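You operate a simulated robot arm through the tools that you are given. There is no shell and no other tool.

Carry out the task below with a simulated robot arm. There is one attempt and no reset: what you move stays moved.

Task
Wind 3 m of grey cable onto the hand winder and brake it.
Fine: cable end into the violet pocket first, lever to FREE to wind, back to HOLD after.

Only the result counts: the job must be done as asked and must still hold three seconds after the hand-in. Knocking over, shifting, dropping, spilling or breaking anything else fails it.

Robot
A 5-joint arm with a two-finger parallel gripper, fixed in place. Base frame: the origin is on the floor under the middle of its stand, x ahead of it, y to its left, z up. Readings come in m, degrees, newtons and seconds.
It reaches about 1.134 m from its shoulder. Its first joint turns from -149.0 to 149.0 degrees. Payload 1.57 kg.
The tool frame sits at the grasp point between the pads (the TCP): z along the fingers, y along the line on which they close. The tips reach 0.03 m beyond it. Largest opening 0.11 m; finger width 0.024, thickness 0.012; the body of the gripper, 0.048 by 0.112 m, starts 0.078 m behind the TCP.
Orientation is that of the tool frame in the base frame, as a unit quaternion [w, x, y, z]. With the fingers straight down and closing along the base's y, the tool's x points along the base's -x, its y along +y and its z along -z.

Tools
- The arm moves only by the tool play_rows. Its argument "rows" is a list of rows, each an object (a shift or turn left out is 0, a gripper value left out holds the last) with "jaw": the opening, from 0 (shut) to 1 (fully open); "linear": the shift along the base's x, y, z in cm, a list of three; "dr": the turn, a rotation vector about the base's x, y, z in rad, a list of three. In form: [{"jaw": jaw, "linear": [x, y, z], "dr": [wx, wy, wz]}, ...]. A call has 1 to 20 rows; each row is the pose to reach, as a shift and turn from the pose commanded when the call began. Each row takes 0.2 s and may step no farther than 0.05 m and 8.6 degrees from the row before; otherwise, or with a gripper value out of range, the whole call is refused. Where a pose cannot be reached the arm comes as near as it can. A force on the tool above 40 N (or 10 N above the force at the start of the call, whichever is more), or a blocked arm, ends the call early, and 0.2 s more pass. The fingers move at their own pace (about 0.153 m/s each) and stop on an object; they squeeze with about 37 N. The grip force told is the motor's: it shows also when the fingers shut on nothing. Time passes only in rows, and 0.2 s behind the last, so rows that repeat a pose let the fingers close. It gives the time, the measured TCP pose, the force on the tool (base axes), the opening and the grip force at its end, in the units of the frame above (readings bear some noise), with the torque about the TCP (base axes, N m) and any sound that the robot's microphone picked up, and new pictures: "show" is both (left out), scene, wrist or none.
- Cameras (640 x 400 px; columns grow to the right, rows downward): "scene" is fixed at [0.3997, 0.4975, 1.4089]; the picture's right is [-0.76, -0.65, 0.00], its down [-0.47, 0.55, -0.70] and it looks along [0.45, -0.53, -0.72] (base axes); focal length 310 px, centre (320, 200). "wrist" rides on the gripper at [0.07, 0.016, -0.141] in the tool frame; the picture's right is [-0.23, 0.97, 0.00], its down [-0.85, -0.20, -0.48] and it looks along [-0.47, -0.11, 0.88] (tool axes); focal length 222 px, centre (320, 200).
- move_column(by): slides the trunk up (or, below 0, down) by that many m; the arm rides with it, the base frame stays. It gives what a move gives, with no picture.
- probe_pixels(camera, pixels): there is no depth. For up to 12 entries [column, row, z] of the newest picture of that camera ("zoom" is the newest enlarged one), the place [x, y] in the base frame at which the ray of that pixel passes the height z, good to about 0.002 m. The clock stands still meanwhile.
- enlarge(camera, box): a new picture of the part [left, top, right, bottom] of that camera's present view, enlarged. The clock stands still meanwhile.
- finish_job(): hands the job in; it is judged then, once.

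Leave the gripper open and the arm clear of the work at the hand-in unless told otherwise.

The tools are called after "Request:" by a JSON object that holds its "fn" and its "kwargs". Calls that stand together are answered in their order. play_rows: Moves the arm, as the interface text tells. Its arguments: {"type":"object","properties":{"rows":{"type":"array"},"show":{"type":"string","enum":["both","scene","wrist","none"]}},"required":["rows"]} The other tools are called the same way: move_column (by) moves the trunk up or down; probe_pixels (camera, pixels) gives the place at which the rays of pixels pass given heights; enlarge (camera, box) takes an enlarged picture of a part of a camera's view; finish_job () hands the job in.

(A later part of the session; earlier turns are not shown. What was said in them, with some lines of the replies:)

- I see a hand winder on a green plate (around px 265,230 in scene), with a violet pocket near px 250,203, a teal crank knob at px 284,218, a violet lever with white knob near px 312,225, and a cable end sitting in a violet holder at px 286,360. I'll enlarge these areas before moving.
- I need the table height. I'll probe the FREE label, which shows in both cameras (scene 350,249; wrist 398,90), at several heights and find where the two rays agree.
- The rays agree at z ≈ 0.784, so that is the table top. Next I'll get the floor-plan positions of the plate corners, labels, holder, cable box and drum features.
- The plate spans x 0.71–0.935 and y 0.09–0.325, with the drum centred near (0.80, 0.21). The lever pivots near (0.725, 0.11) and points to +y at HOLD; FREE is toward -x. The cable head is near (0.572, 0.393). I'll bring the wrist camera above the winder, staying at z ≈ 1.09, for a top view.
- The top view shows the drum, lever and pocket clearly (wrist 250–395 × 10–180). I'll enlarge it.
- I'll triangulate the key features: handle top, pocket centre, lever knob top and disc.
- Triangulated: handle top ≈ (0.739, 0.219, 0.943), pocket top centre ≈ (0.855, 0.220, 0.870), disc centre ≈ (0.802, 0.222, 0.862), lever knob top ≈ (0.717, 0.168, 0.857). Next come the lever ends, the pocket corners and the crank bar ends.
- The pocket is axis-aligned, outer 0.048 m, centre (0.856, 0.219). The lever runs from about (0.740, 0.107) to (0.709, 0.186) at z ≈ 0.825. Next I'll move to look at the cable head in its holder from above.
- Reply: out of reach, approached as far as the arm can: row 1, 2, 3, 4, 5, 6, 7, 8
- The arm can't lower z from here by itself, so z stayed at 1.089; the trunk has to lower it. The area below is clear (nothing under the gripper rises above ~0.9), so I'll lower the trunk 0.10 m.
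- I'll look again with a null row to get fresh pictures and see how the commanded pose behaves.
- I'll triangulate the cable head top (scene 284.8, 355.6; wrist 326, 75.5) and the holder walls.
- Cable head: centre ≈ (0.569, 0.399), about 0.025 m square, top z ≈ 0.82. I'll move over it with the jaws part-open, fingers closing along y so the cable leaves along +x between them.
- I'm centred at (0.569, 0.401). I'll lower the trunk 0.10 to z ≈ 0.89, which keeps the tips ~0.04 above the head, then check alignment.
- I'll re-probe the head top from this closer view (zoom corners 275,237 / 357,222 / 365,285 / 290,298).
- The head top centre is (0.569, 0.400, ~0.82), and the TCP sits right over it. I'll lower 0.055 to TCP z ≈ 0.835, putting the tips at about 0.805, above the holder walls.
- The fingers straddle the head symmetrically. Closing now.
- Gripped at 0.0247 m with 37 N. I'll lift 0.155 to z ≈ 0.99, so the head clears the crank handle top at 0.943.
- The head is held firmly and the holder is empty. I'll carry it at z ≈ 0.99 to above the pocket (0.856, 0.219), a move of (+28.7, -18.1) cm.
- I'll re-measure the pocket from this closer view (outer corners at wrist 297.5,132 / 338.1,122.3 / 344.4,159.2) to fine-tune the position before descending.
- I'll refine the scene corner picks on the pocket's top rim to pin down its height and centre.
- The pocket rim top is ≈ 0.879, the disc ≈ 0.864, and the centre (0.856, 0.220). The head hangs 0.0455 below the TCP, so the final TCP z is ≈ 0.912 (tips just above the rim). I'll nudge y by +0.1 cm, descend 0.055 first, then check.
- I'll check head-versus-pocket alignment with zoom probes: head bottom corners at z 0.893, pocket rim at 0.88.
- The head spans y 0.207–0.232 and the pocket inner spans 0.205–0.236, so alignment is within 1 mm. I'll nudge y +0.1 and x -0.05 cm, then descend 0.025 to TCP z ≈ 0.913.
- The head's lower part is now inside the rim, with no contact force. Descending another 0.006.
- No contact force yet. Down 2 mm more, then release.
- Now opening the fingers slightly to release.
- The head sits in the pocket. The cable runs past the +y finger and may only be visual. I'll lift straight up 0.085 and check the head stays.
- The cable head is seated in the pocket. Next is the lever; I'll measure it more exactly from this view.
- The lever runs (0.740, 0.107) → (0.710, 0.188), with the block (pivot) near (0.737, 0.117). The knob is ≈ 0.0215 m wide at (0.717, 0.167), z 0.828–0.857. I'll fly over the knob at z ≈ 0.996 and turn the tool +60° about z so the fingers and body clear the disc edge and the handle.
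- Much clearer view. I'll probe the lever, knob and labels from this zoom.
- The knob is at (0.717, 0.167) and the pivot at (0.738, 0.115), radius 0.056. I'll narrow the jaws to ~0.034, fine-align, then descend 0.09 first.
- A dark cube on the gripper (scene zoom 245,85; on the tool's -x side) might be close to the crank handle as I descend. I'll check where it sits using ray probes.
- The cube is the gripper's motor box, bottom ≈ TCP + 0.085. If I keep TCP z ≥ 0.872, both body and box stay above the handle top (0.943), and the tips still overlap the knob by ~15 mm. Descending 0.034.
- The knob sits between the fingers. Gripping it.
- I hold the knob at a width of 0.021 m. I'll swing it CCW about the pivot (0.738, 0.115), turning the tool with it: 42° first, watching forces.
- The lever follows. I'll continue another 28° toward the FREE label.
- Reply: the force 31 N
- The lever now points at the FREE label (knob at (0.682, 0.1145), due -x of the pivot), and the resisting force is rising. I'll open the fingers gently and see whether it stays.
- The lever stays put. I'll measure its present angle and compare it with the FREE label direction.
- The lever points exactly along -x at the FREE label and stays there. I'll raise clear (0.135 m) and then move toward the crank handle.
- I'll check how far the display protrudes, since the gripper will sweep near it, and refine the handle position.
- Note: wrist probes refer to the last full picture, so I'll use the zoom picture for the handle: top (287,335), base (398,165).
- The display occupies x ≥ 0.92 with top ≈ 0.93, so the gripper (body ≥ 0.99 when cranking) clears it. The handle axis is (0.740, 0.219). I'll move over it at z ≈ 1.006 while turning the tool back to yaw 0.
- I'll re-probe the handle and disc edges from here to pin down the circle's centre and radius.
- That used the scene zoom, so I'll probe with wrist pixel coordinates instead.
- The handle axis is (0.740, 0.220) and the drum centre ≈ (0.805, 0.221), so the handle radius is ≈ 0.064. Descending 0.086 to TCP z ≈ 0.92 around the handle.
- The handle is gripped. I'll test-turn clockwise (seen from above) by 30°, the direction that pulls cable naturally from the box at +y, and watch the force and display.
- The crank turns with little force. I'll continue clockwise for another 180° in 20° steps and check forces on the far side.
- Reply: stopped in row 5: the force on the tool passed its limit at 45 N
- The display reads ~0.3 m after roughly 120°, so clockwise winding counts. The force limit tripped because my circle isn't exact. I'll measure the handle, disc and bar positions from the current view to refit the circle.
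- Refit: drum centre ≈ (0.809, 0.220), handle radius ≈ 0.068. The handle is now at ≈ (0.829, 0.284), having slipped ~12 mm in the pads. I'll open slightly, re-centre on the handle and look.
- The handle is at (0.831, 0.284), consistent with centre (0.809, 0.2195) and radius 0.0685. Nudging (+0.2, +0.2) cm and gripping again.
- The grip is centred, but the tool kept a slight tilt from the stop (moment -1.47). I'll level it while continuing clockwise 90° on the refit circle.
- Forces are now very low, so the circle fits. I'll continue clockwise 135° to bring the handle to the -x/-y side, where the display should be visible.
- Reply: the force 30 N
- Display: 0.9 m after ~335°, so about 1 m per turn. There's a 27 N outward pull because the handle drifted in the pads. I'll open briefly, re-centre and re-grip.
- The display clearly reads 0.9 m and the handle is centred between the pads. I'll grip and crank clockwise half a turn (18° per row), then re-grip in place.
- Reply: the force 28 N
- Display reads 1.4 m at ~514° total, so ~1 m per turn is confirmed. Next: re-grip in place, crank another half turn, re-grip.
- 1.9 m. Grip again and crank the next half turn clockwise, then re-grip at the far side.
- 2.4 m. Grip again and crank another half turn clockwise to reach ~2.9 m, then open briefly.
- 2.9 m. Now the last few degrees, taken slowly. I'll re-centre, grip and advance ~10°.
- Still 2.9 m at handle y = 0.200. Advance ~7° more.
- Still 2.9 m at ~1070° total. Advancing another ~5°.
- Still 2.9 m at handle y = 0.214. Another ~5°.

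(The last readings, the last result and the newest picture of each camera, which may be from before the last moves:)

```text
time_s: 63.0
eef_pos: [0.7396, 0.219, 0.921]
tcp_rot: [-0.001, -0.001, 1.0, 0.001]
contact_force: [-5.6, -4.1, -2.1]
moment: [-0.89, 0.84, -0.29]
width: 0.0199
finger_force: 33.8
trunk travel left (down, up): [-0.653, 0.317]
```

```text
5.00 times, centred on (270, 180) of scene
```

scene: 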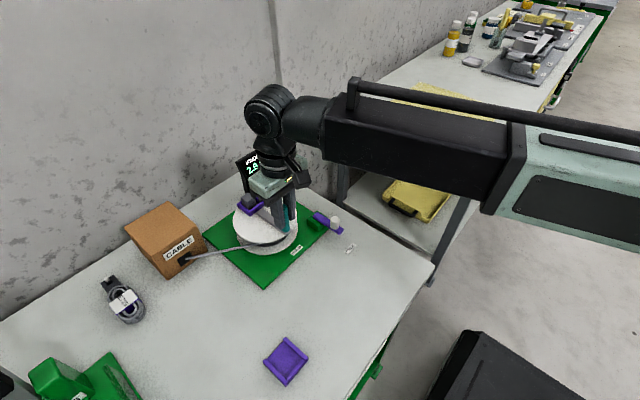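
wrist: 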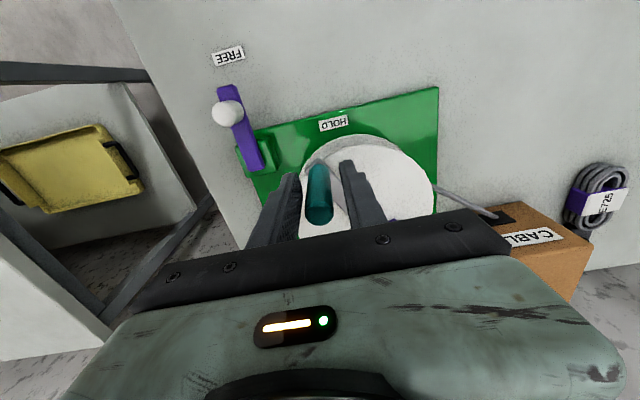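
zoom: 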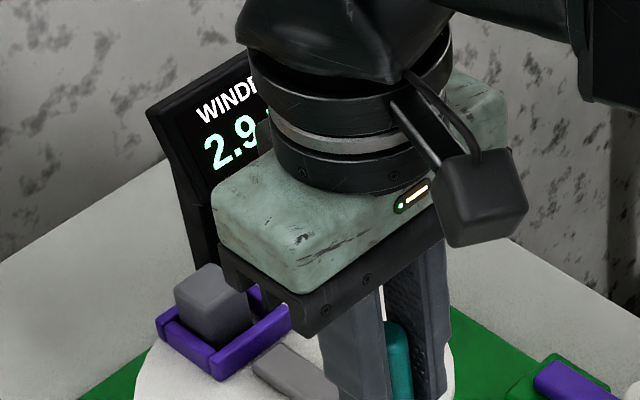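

Exactly three turns and still 2.9. A few more degrees.

Request:
{"fn": "play_rows", "kwargs": {"rows": [{"linear": [0.0, 0.3, 0]}, {"linear": [0.03, 0.6, 0]}, {"linear": [0.03, 0.6, 0]}], "show": "scene"}}

Request:
{"fn": "enlarge", "kwargs": {"camera": "scene", "box": [220, 140, 320, 220]}}

```text
time_s: 63.8
eef_pos: [0.7418, 0.225, 0.9199]
tcp_rot: [0.0, -0.001, 1.0, 0.002]
contact_force: [0.2, -2.3, 1.6]
moment: [-0.66, 0.1, -0.16]
width: 0.0196
finger_force: 33.8
trunk travel left (down, up): [-0.653, 0.317]
```

scene: 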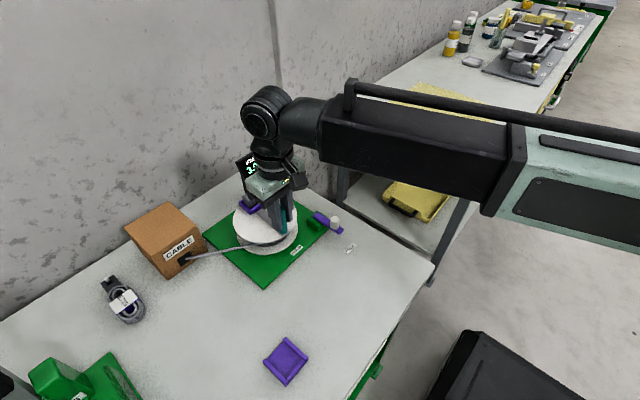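

```text
5.00 times, centred on (270, 180) of scene
```

zoom: 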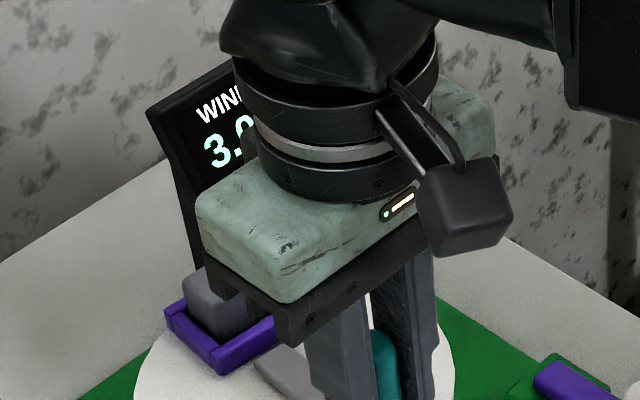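

The display has flipped to 3.0 (between 1080° and 1085°). I'll go ~4–5° further to be safely inside the 3.0 band, then release the handle.

Request:
{"fn": "play_rows", "kwargs": {"rows": [{"linear": [0.03, 0.25, 0]}, {"linear": [0.05, 0.45, 0]}, {"linear": [0.05, 0.45, 0]}, {"jaw": 0.3, "linear": [0.05, 0.45, 0]}, {"jaw": 0.45, "linear": [0.05, 0.45, 0]}, {"jaw": 0.5, "linear": [0.05, 0.45, 0]}]}}

Request:
{"fn": "enlarge", "kwargs": {"camera": "scene", "box": [220, 140, 320, 220]}}

Request:
{"fn": "enlarge", "kwargs": {"camera": "wrist", "box": [230, 80, 410, 200]}}

```text
time_s: 65.2
eef_pos: [0.7406, 0.2302, 0.9204]
tcp_rot: [0.0, -0.001, 1.0, 0.001]
contact_force: [0.4, 0.2, -0.1]
moment: [0.02, -0.01, 0.02]
width: 0.0549
finger_force: 0.1
trunk travel left (down, up): [-0.653, 0.317]
```

scene: 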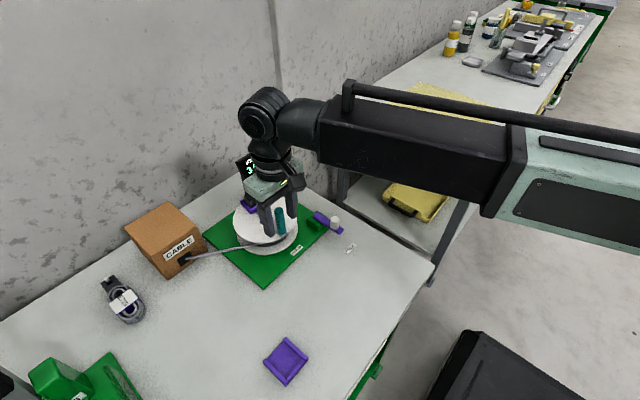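
wrist: 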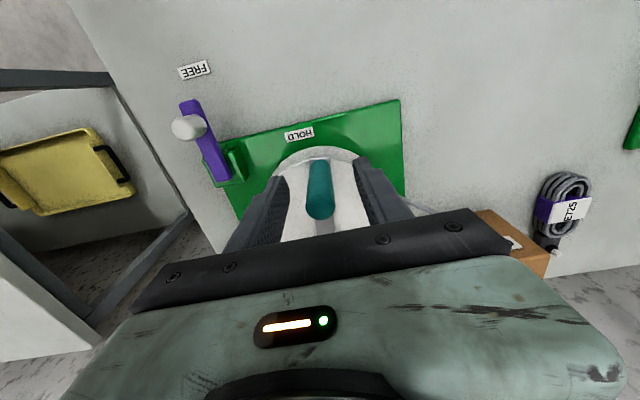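

```text
5.00 times, centred on (270, 180) of scene
```

zoom: 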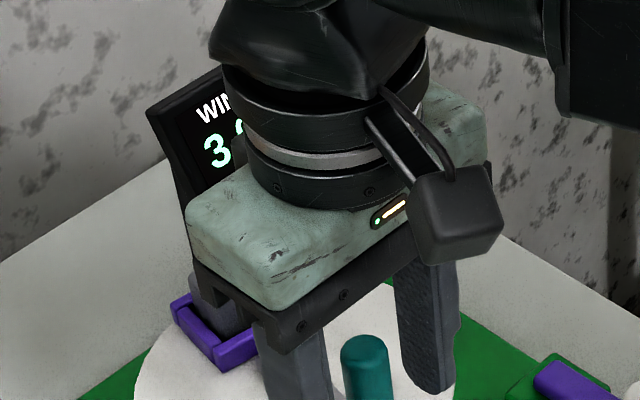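

```text
3.33 times, centred on (320, 140) of wrist
```

zoom: 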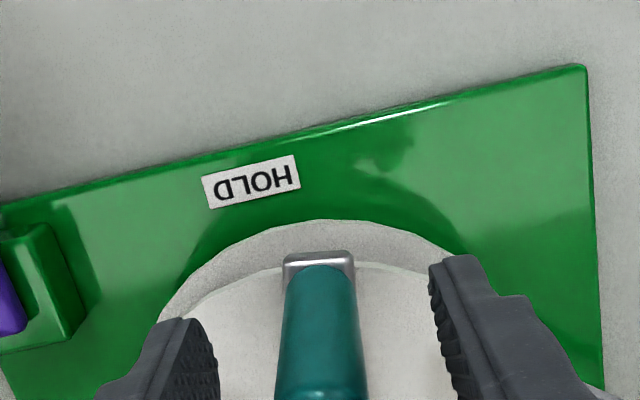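

Released. Lifting 0.085 clear of the handle, then checking the display.

Request:
{"fn": "move_column", "kwargs": {"by": 0.085}}

Request:
{"fn": "play_rows", "kwargs": {"rows": [{"linear": [-2, -3, 0], "dr": [0, 0, 0.14]}, {"linear": [-4, -6, 0], "dr": [0, 0, 0.28]}, {"jaw": 0.31, "linear": [-5.5, -8.5, 0], "dr": [0, 0, 0.42]}, {"linear": [-5.9, -11.5, 0], "dr": [0, 0, 0.56]}, {"linear": [-5.9, -11.5, 0], "dr": [0, 0, 0.7]}, {"linear": [-5.9, -11.5, 0], "dr": [0, 0, 0.84]}, {"linear": [-5.9, -11.5, 0], "dr": [0, 0, 0.98]}, {"linear": [-5.9, -11.5, 0], "dr": [0, 0, 1.12]}, {"linear": [-5.9, -11.5, 0], "dr": [0, 0, 1.26]}, {"linear": [-5.9, -11.5, 0], "dr": [0, 0, 1.4]}, {"linear": [-5.9, -11.5, 0], "dr": [0, 0, 1.54]}, {"linear": [-5.9, -11.5, 0], "dr": [0, 0, 1.68]}, {"linear": [-5.9, -11.5, 0], "dr": [0, 0, 1.82]}, {"linear": [-5.9, -11.5, 0], "dr": [0, 0, 1.96]}, {"linear": [-5.9, -11.5, 0], "dr": [0, 0, 2.1]}, {"linear": [-5.9, -11.5, 0], "dr": [0, 0, 2.24]}, {"linear": [-5.9, -11.5, 0], "dr": [0, 0, 2.269]}]}}

Request:
{"fn": "enlarge", "kwargs": {"camera": "scene", "box": [200, 130, 360, 260]}}

Request:
{"fn": "enlarge", "kwargs": {"camera": "wrist", "box": [140, 50, 380, 210]}}

```text
time_s: 66.4
eef_pos: [0.741, 0.2303, 1.0043]
tcp_rot: [0.0, -0.001, 1.0, 0.0]
contact_force: [0.8, 0.0, 0.2]
moment: [0.04, 0.01, -0.03]
width: 0.0552
finger_force: 0.1
trunk travel left (down, up): [-0.738, 0.232]
```

```text
time_s: 70.0
eef_pos: [0.6813, 0.1144, 1.006]
tcp_rot: [0.001, 0.908, -0.42, 0.0]
contact_force: [0.1, 0.4, -0.2]
moment: [0.0, 0.01, -0.03]
width: 0.034
finger_force: 0.1
trunk travel left (down, up): [-0.738, 0.232]
```

scene: 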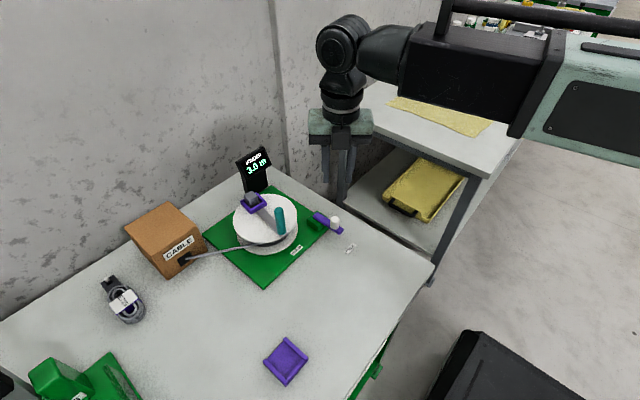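
wrist: 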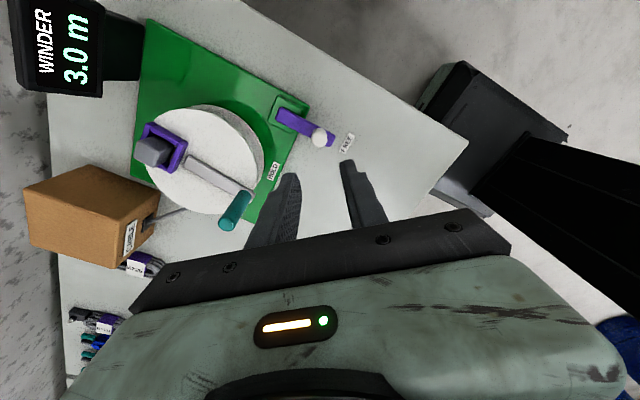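

```text
3.08 times, centred on (280, 195) of scene
```

zoom: 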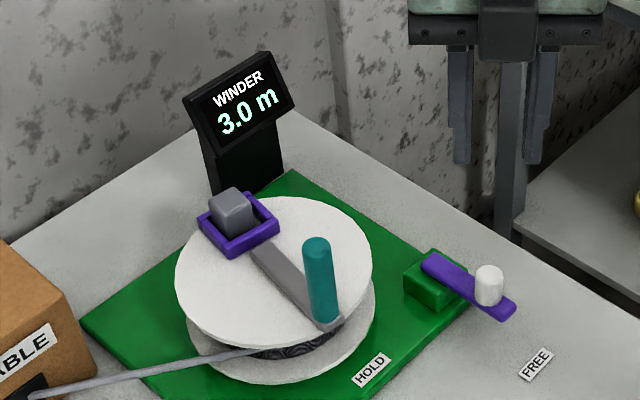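

```text
2.50 times, centred on (260, 130) of wrist
```

zoom: 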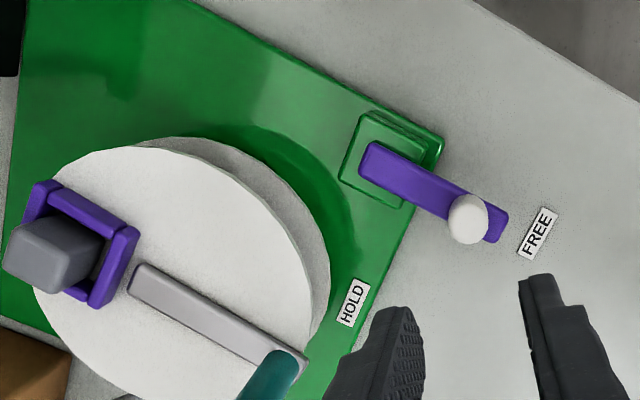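

The display shows 3.0 m and the wound cable is visible on the drum. I'm right above the lever knob (0.682, 0.1145), so I'll descend 0.135 and grip it.

Request:
{"fn": "move_column", "kwargs": {"by": -0.09}}

Request:
{"fn": "enlarge", "kwargs": {"camera": "wrist", "box": [230, 80, 410, 200]}}

```text
time_s: 71.2
eef_pos: [0.6813, 0.1153, 0.9147]
tcp_rot: [0.0, 0.906, -0.422, 0.001]
contact_force: [0.2, -1.4, 1.3]
moment: [0.02, 0.03, 0.02]
width: 0.034
finger_force: 0.1
trunk travel left (down, up): [-0.648, 0.322]
```

```text
3.33 times, centred on (320, 140) of wrist
```

zoom: 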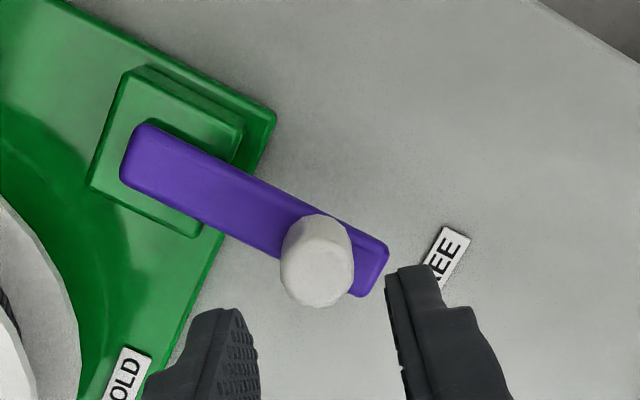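

Well aligned. Going down the rest (0.044) and gripping the knob.

Request:
{"fn": "move_column", "kwargs": {"by": -0.044}}

Request:
{"fn": "play_rows", "kwargs": {"rows": [{"jaw": 0.15}, {"jaw": 0}, {"jaw": 0}]}}

Request:
{"fn": "enlarge", "kwargs": {"camera": "wrist", "box": [230, 80, 410, 200]}}

```text
time_s: 72.1
eef_pos: [0.6822, 0.115, 0.8716]
tcp_rot: [0.001, 0.907, -0.422, 0.0]
contact_force: [0.0, -0.3, -0.7]
moment: [0.01, 0.03, -0.01]
width: 0.034
finger_force: 0.1
trunk travel left (down, up): [-0.604, 0.366]
```

```text
time_s: 72.9
eef_pos: [0.6821, 0.1153, 0.8704]
tcp_rot: [0.001, 0.906, -0.422, -0.001]
contact_force: [5.0, 3.1, 4.4]
moment: [0.11, -0.05, 0.05]
width: 0.0211
finger_force: 34.3
trunk travel left (down, up): [-0.604, 0.366]
```

scene: 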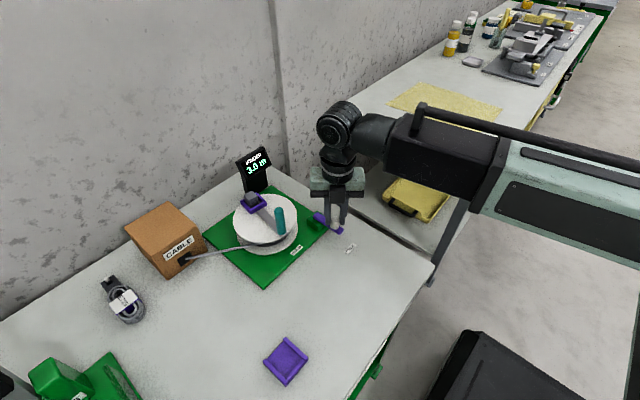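
wrist: 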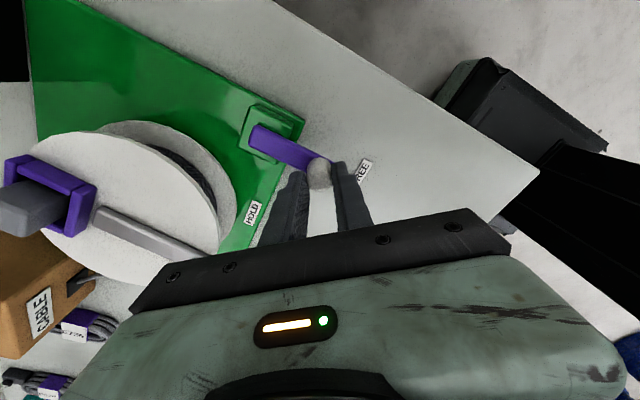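

```text
3.33 times, centred on (320, 140) of wrist
```

zoom: 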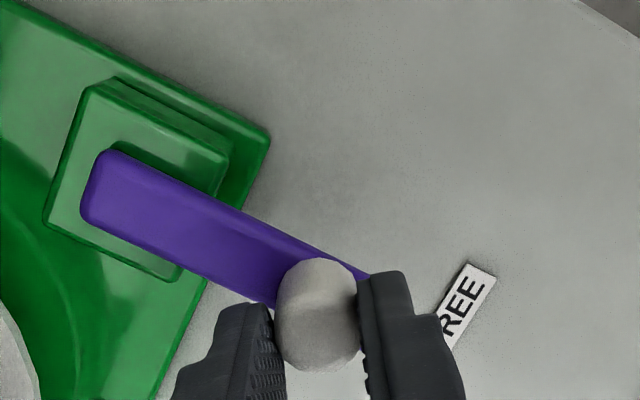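

Knob gripped. Swinging the lever clockwise back toward HOLD: first 42°.

Request:
{"fn": "play_rows", "kwargs": {"rows": [{"jaw": 0, "linear": [0.044, 0.681, 0], "dr": [0, 0, -0.122]}, {"linear": [0.171, 1.352, 0], "dr": [0, 0, -0.244]}, {"linear": [0.378, 2.002, 0], "dr": [0, 0, -0.366]}, {"linear": [0.664, 2.622, 0], "dr": [0, 0, -0.489]}, {"linear": [1.022, 3.203, 0], "dr": [0, 0, -0.611]}, {"linear": [1.449, 3.735, 0], "dr": [0, 0, -0.733]}]}}

Request:
{"fn": "enlarge", "kwargs": {"camera": "scene", "box": [250, 160, 370, 260]}}

```text
time_s: 74.3
eef_pos: [0.6961, 0.1519, 0.8714]
tcp_rot: [-0.002, -0.695, 0.719, -0.001]
contact_force: [9.7, -5.4, 7.0]
moment: [-0.58, -0.27, 0.14]
width: 0.0204
finger_force: 33.6
trunk travel left (down, up): [-0.604, 0.366]
```

scene: 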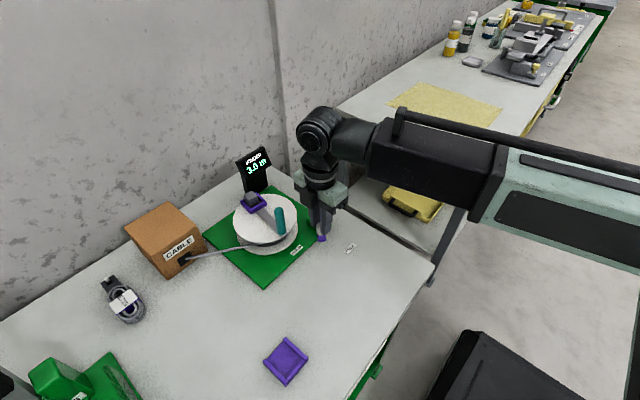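
wrist: 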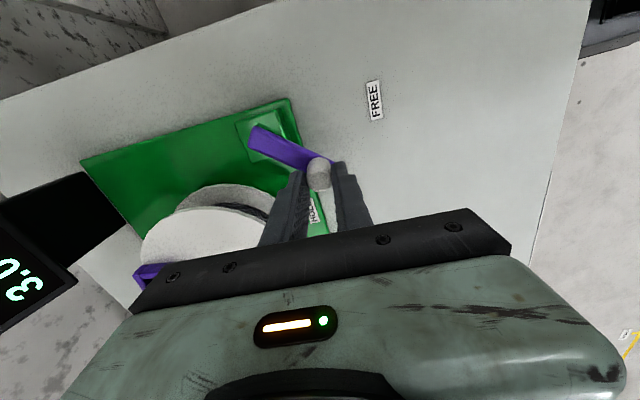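

```text
4.00 times, centred on (310, 210) of scene
```

zoom: 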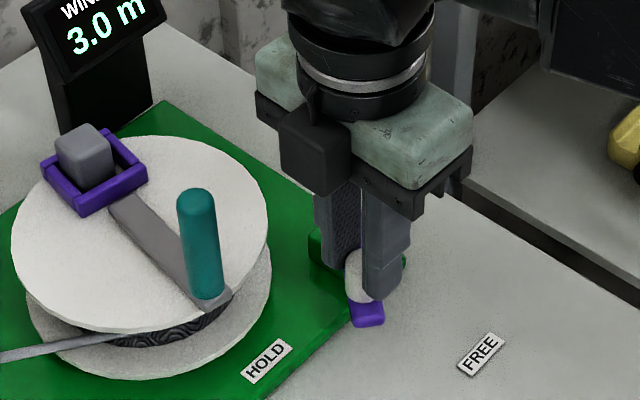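

Following well, display still 3.0. Completing the swing to HOLD (another 28°).

Request:
{"fn": "play_rows", "kwargs": {"rows": [{"jaw": 0, "linear": [0.489, 0.477, 0], "dr": [0, 0, -0.122]}, {"linear": [1.032, 0.89, 0], "dr": [0, 0, -0.244]}, {"linear": [1.621, 1.235, 0], "dr": [0, 0, -0.366]}, {"linear": [2.065, 1.436, 0], "dr": [0, 0, -0.454]}, {"linear": [2.248, 1.505, 0], "dr": [0, 0, -0.489]}]}}

Request:
{"fn": "enlarge", "kwargs": {"camera": "scene", "box": [250, 160, 370, 260]}}

Request:
{"fn": "enlarge", "kwargs": {"camera": "wrist", "box": [230, 80, 410, 200]}}

```text
time_s: 75.5
eef_pos: [0.7191, 0.168, 0.871]
tcp_rot: [0.0, -0.5, 0.866, 0.001]
contact_force: [-3.2, -0.7, -3.5]
moment: [-0.25, 0.23, -0.16]
width: 0.0207
finger_force: 34.4
trunk travel left (down, up): [-0.604, 0.366]
```

scene: 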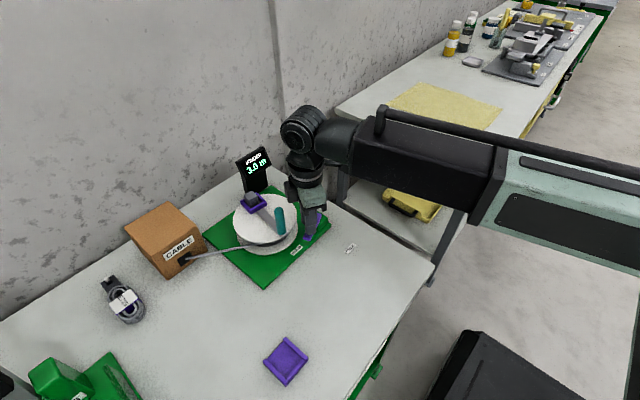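
wrist: 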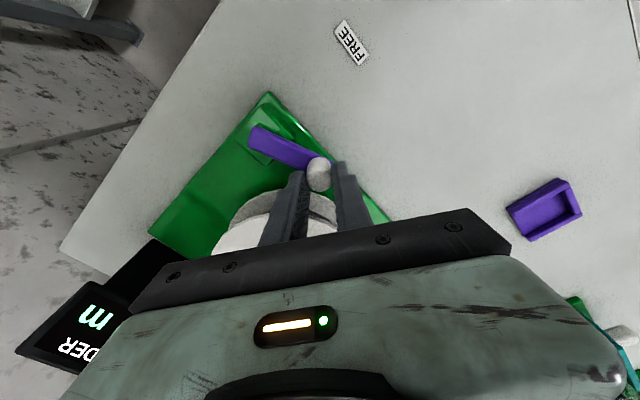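

```text
4.00 times, centred on (310, 210) of scene
```

zoom: 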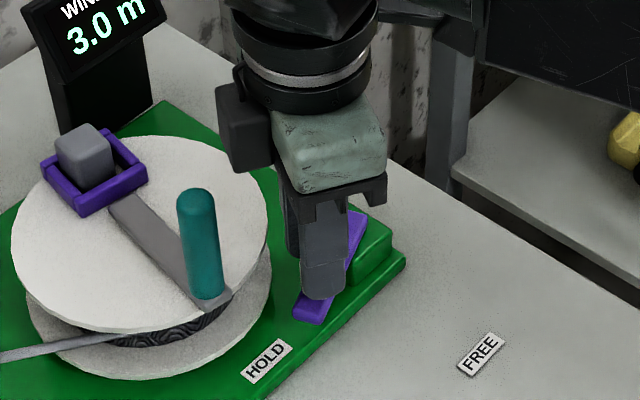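

```text
3.33 times, centred on (320, 140) of wrist
```

zoom: 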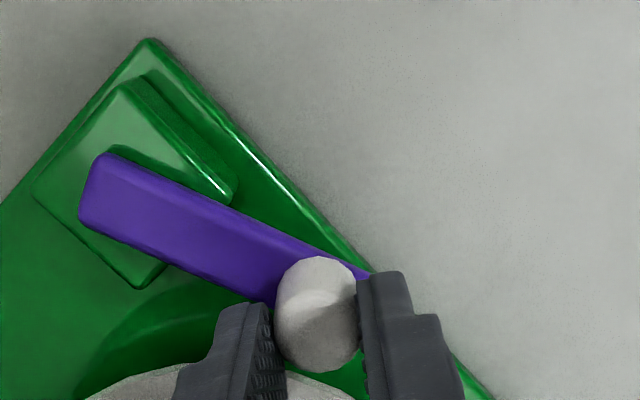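

The lever is back at about its original angle with little force. I'll nudge ~3° more to feel whether it's against its HOLD stop.

Request:
{"fn": "play_rows", "kwargs": {"rows": [{"jaw": 0, "linear": [0.14, 0.046, 0], "dr": [0, 0, -0.026]}, {"linear": [0.278, 0.092, 0], "dr": [0, 0, -0.052]}, {"linear": [0.278, 0.092, 0], "dr": [0, 0, -0.052]}], "show": "wrist"}}

```text
time_s: 76.3
eef_pos: [0.7213, 0.1682, 0.8704]
tcp_rot: [-0.002, -0.477, 0.879, 0.0]
contact_force: [-15.3, -6.9, -12.4]
moment: [-0.23, 0.49, 0.0]
width: 0.0207
finger_force: 34.1
trunk travel left (down, up): [-0.604, 0.366]
```

wrist: 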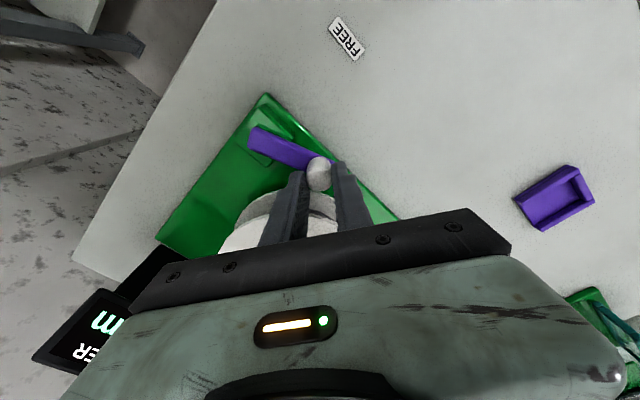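

Resistance rises to ~17 N, so the lever is against its HOLD stop. Releasing the knob.

Request:
{"fn": "play_rows", "kwargs": {"rows": [{"jaw": 0.2}, {"jaw": 0.31}, {"jaw": 0.31}]}}

Request:
{"fn": "enlarge", "kwargs": {"camera": "wrist", "box": [230, 80, 410, 200]}}

Request:
{"fn": "enlarge", "kwargs": {"camera": "scene", "box": [250, 160, 370, 260]}}

```text
time_s: 77.1
eef_pos: [0.7217, 0.1686, 0.871]
tcp_rot: [-0.001, -0.478, 0.878, 0.001]
contact_force: [0.0, 0.1, -0.3]
moment: [-0.04, -0.01, 0.0]
width: 0.0342
finger_force: 0.0
trunk travel left (down, up): [-0.604, 0.366]
```

scene: 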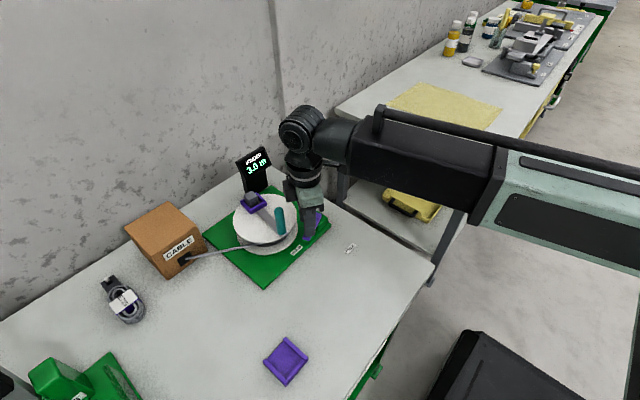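
wrist: 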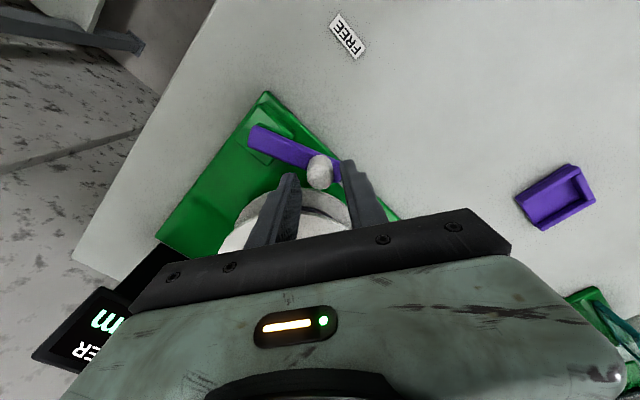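

```text
3.33 times, centred on (320, 140) of wrist
```

zoom: 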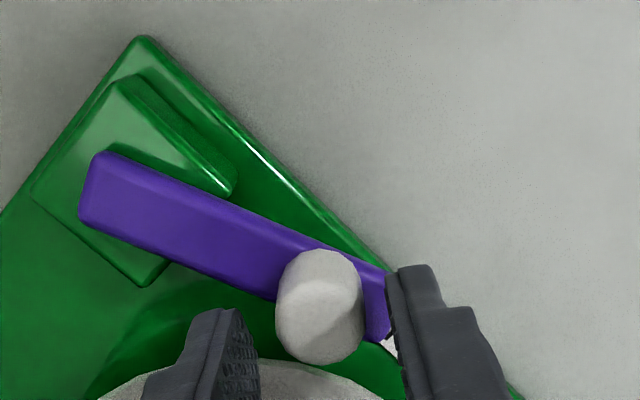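

```text
4.00 times, centred on (310, 210) of scene
```

zoom: 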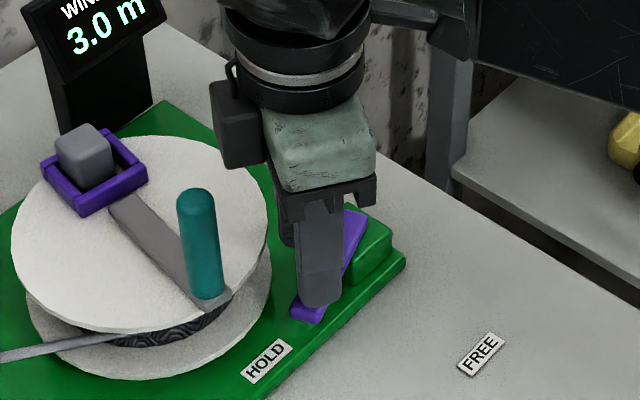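

Released, and the lever stayed. Lifting straight up 0.17 and viewing everything.

Request:
{"fn": "move_column", "kwargs": {"by": 0.17}}

Request:
{"fn": "play_rows", "kwargs": {"rows": [{"linear": [-2, -4, 0]}, {"linear": [-4, -8, 0]}, {"linear": [-6, -12, 0]}, {"linear": [-8, -16, 0]}, {"linear": [-8, -16, 0]}]}}

Request:
{"fn": "enlarge", "kwargs": {"camera": "scene", "box": [200, 130, 360, 260]}}

```text
time_s: 79.0
eef_pos: [0.7218, 0.1689, 1.0415]
tcp_rot: [0.0, -0.478, 0.878, 0.001]
contact_force: [-0.6, 0.1, 0.8]
moment: [0.02, -0.01, 0.01]
width: 0.0342
finger_force: 0.0
trunk travel left (down, up): [-0.774, 0.196]
```

```text
time_s: 80.2
eef_pos: [0.6406, 0.0094, 1.0416]
tcp_rot: [-0.001, -0.479, 0.878, 0.001]
contact_force: [0.6, -0.6, 0.0]
moment: [0.01, -0.02, 0.03]
width: 0.0342
finger_force: 0.2
trunk travel left (down, up): [-0.774, 0.196]
```

scene: 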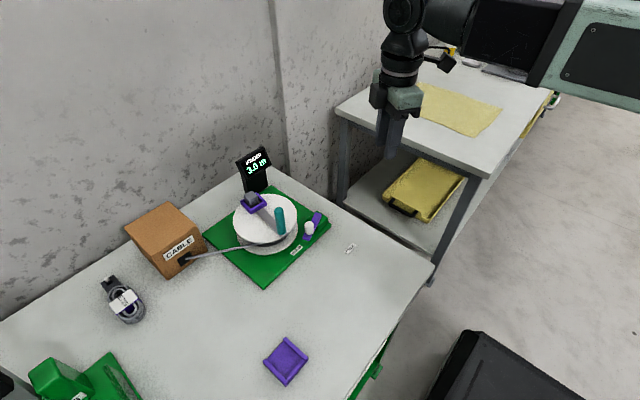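
wrist: 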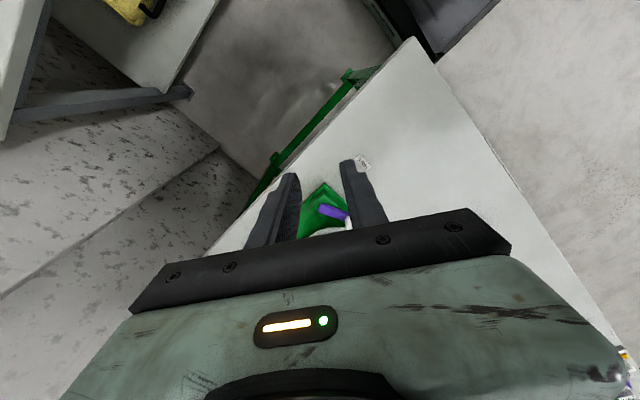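

```text
3.08 times, centred on (280, 195) of scene
```

zoom: 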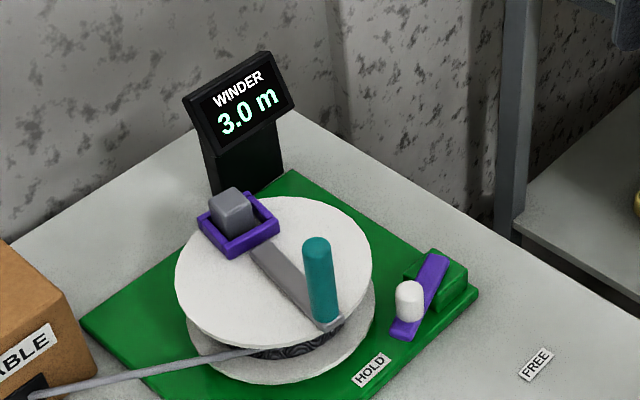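

The display holds 3.0 m and the lever is back at its original HOLD angle (knob at scene 309,223, as at the start). The cable head sits in the pocket and nothing else moved. I'll open the gripper fully, move further clear and wait a moment.

Request:
{"fn": "play_rows", "kwargs": {"rows": [{"jaw": 1, "linear": [0, -3, 0]}, {"linear": [0, -5, 0]}, {"linear": [0, -5, 0]}, {"linear": [0, -5, 0]}, {"linear": [0, -5, 0]}, {"linear": [0, -5, 0]}, {"linear": [0, -5, 0]}, {"linear": [0, -5, 0]}, {"linear": [0, -5, 0]}, {"linear": [0, -5, 0]}]}}

Request:
{"fn": "enlarge", "kwargs": {"camera": "scene", "box": [200, 130, 360, 260]}}

```text
time_s: 82.4
eef_pos: [0.6409, -0.04, 1.0415]
tcp_rot: [0.0, -0.478, 0.878, 0.0]
contact_force: [-0.5, -0.4, -0.1]
moment: [-0.03, -0.04, 0.01]
width: 0.1099
finger_force: 0.0
trunk travel left (down, up): [-0.774, 0.196]
```

scene: 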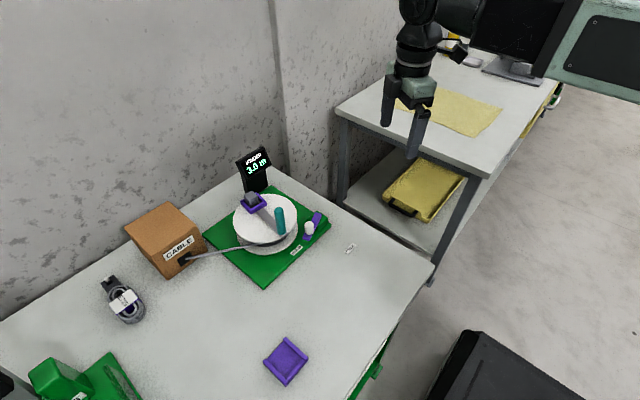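
wrist: 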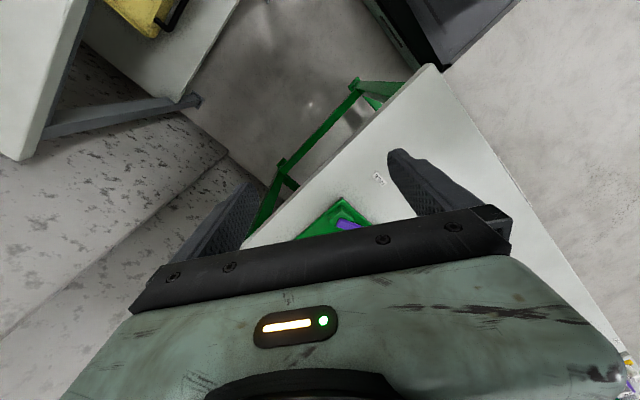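

```text
3.08 times, centred on (280, 195) of scene
```

zoom: 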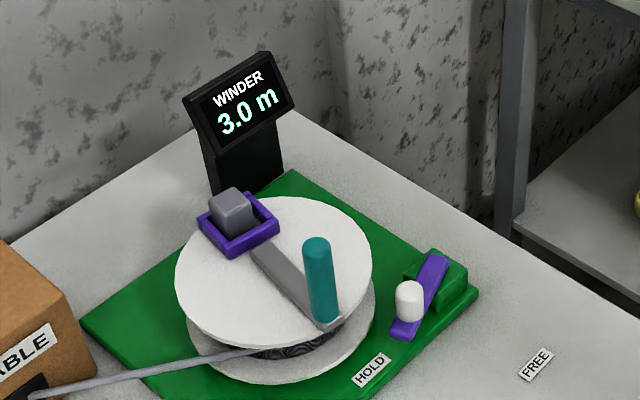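

The display is steady at 3.0 m after several seconds. The lever is at HOLD, the cable head is in the violet pocket, and the cable is wound on the drum. The gripper is open and the arm is clear, so I'm handing in.

Request:
{"fn": "finish_job", "kwargs": {}}

```text
The job is handed in.
```

The winder reads 3.0 m of grey cable, and the brake lever is back at HOLD. I've handed the job in; no pass or fail result came back.

- **Order:** I put the cable end into the violet pocket first. Then I moved the lever to FREE, cranked just over three turns clockwise, and swung the lever back until it met its stop.
- **Length:** The display changed to 3.0 m just past three full turns, and I went about 4° further. I couldn't tell whether it rounds or cuts off, so the true length is probably between 2.97 and 3.03 m.
- **Brake:** The lever sits where it was at the start, and the display stayed at 3.0 m after I let go. I did not push the crank to test the brake.
- **Surroundings:** While winding, one crank move stopped at the 45 N force limit. I regripped the handle and carried on. In the last pictures nothing else had moved, the gripper was open and the arm was clear.
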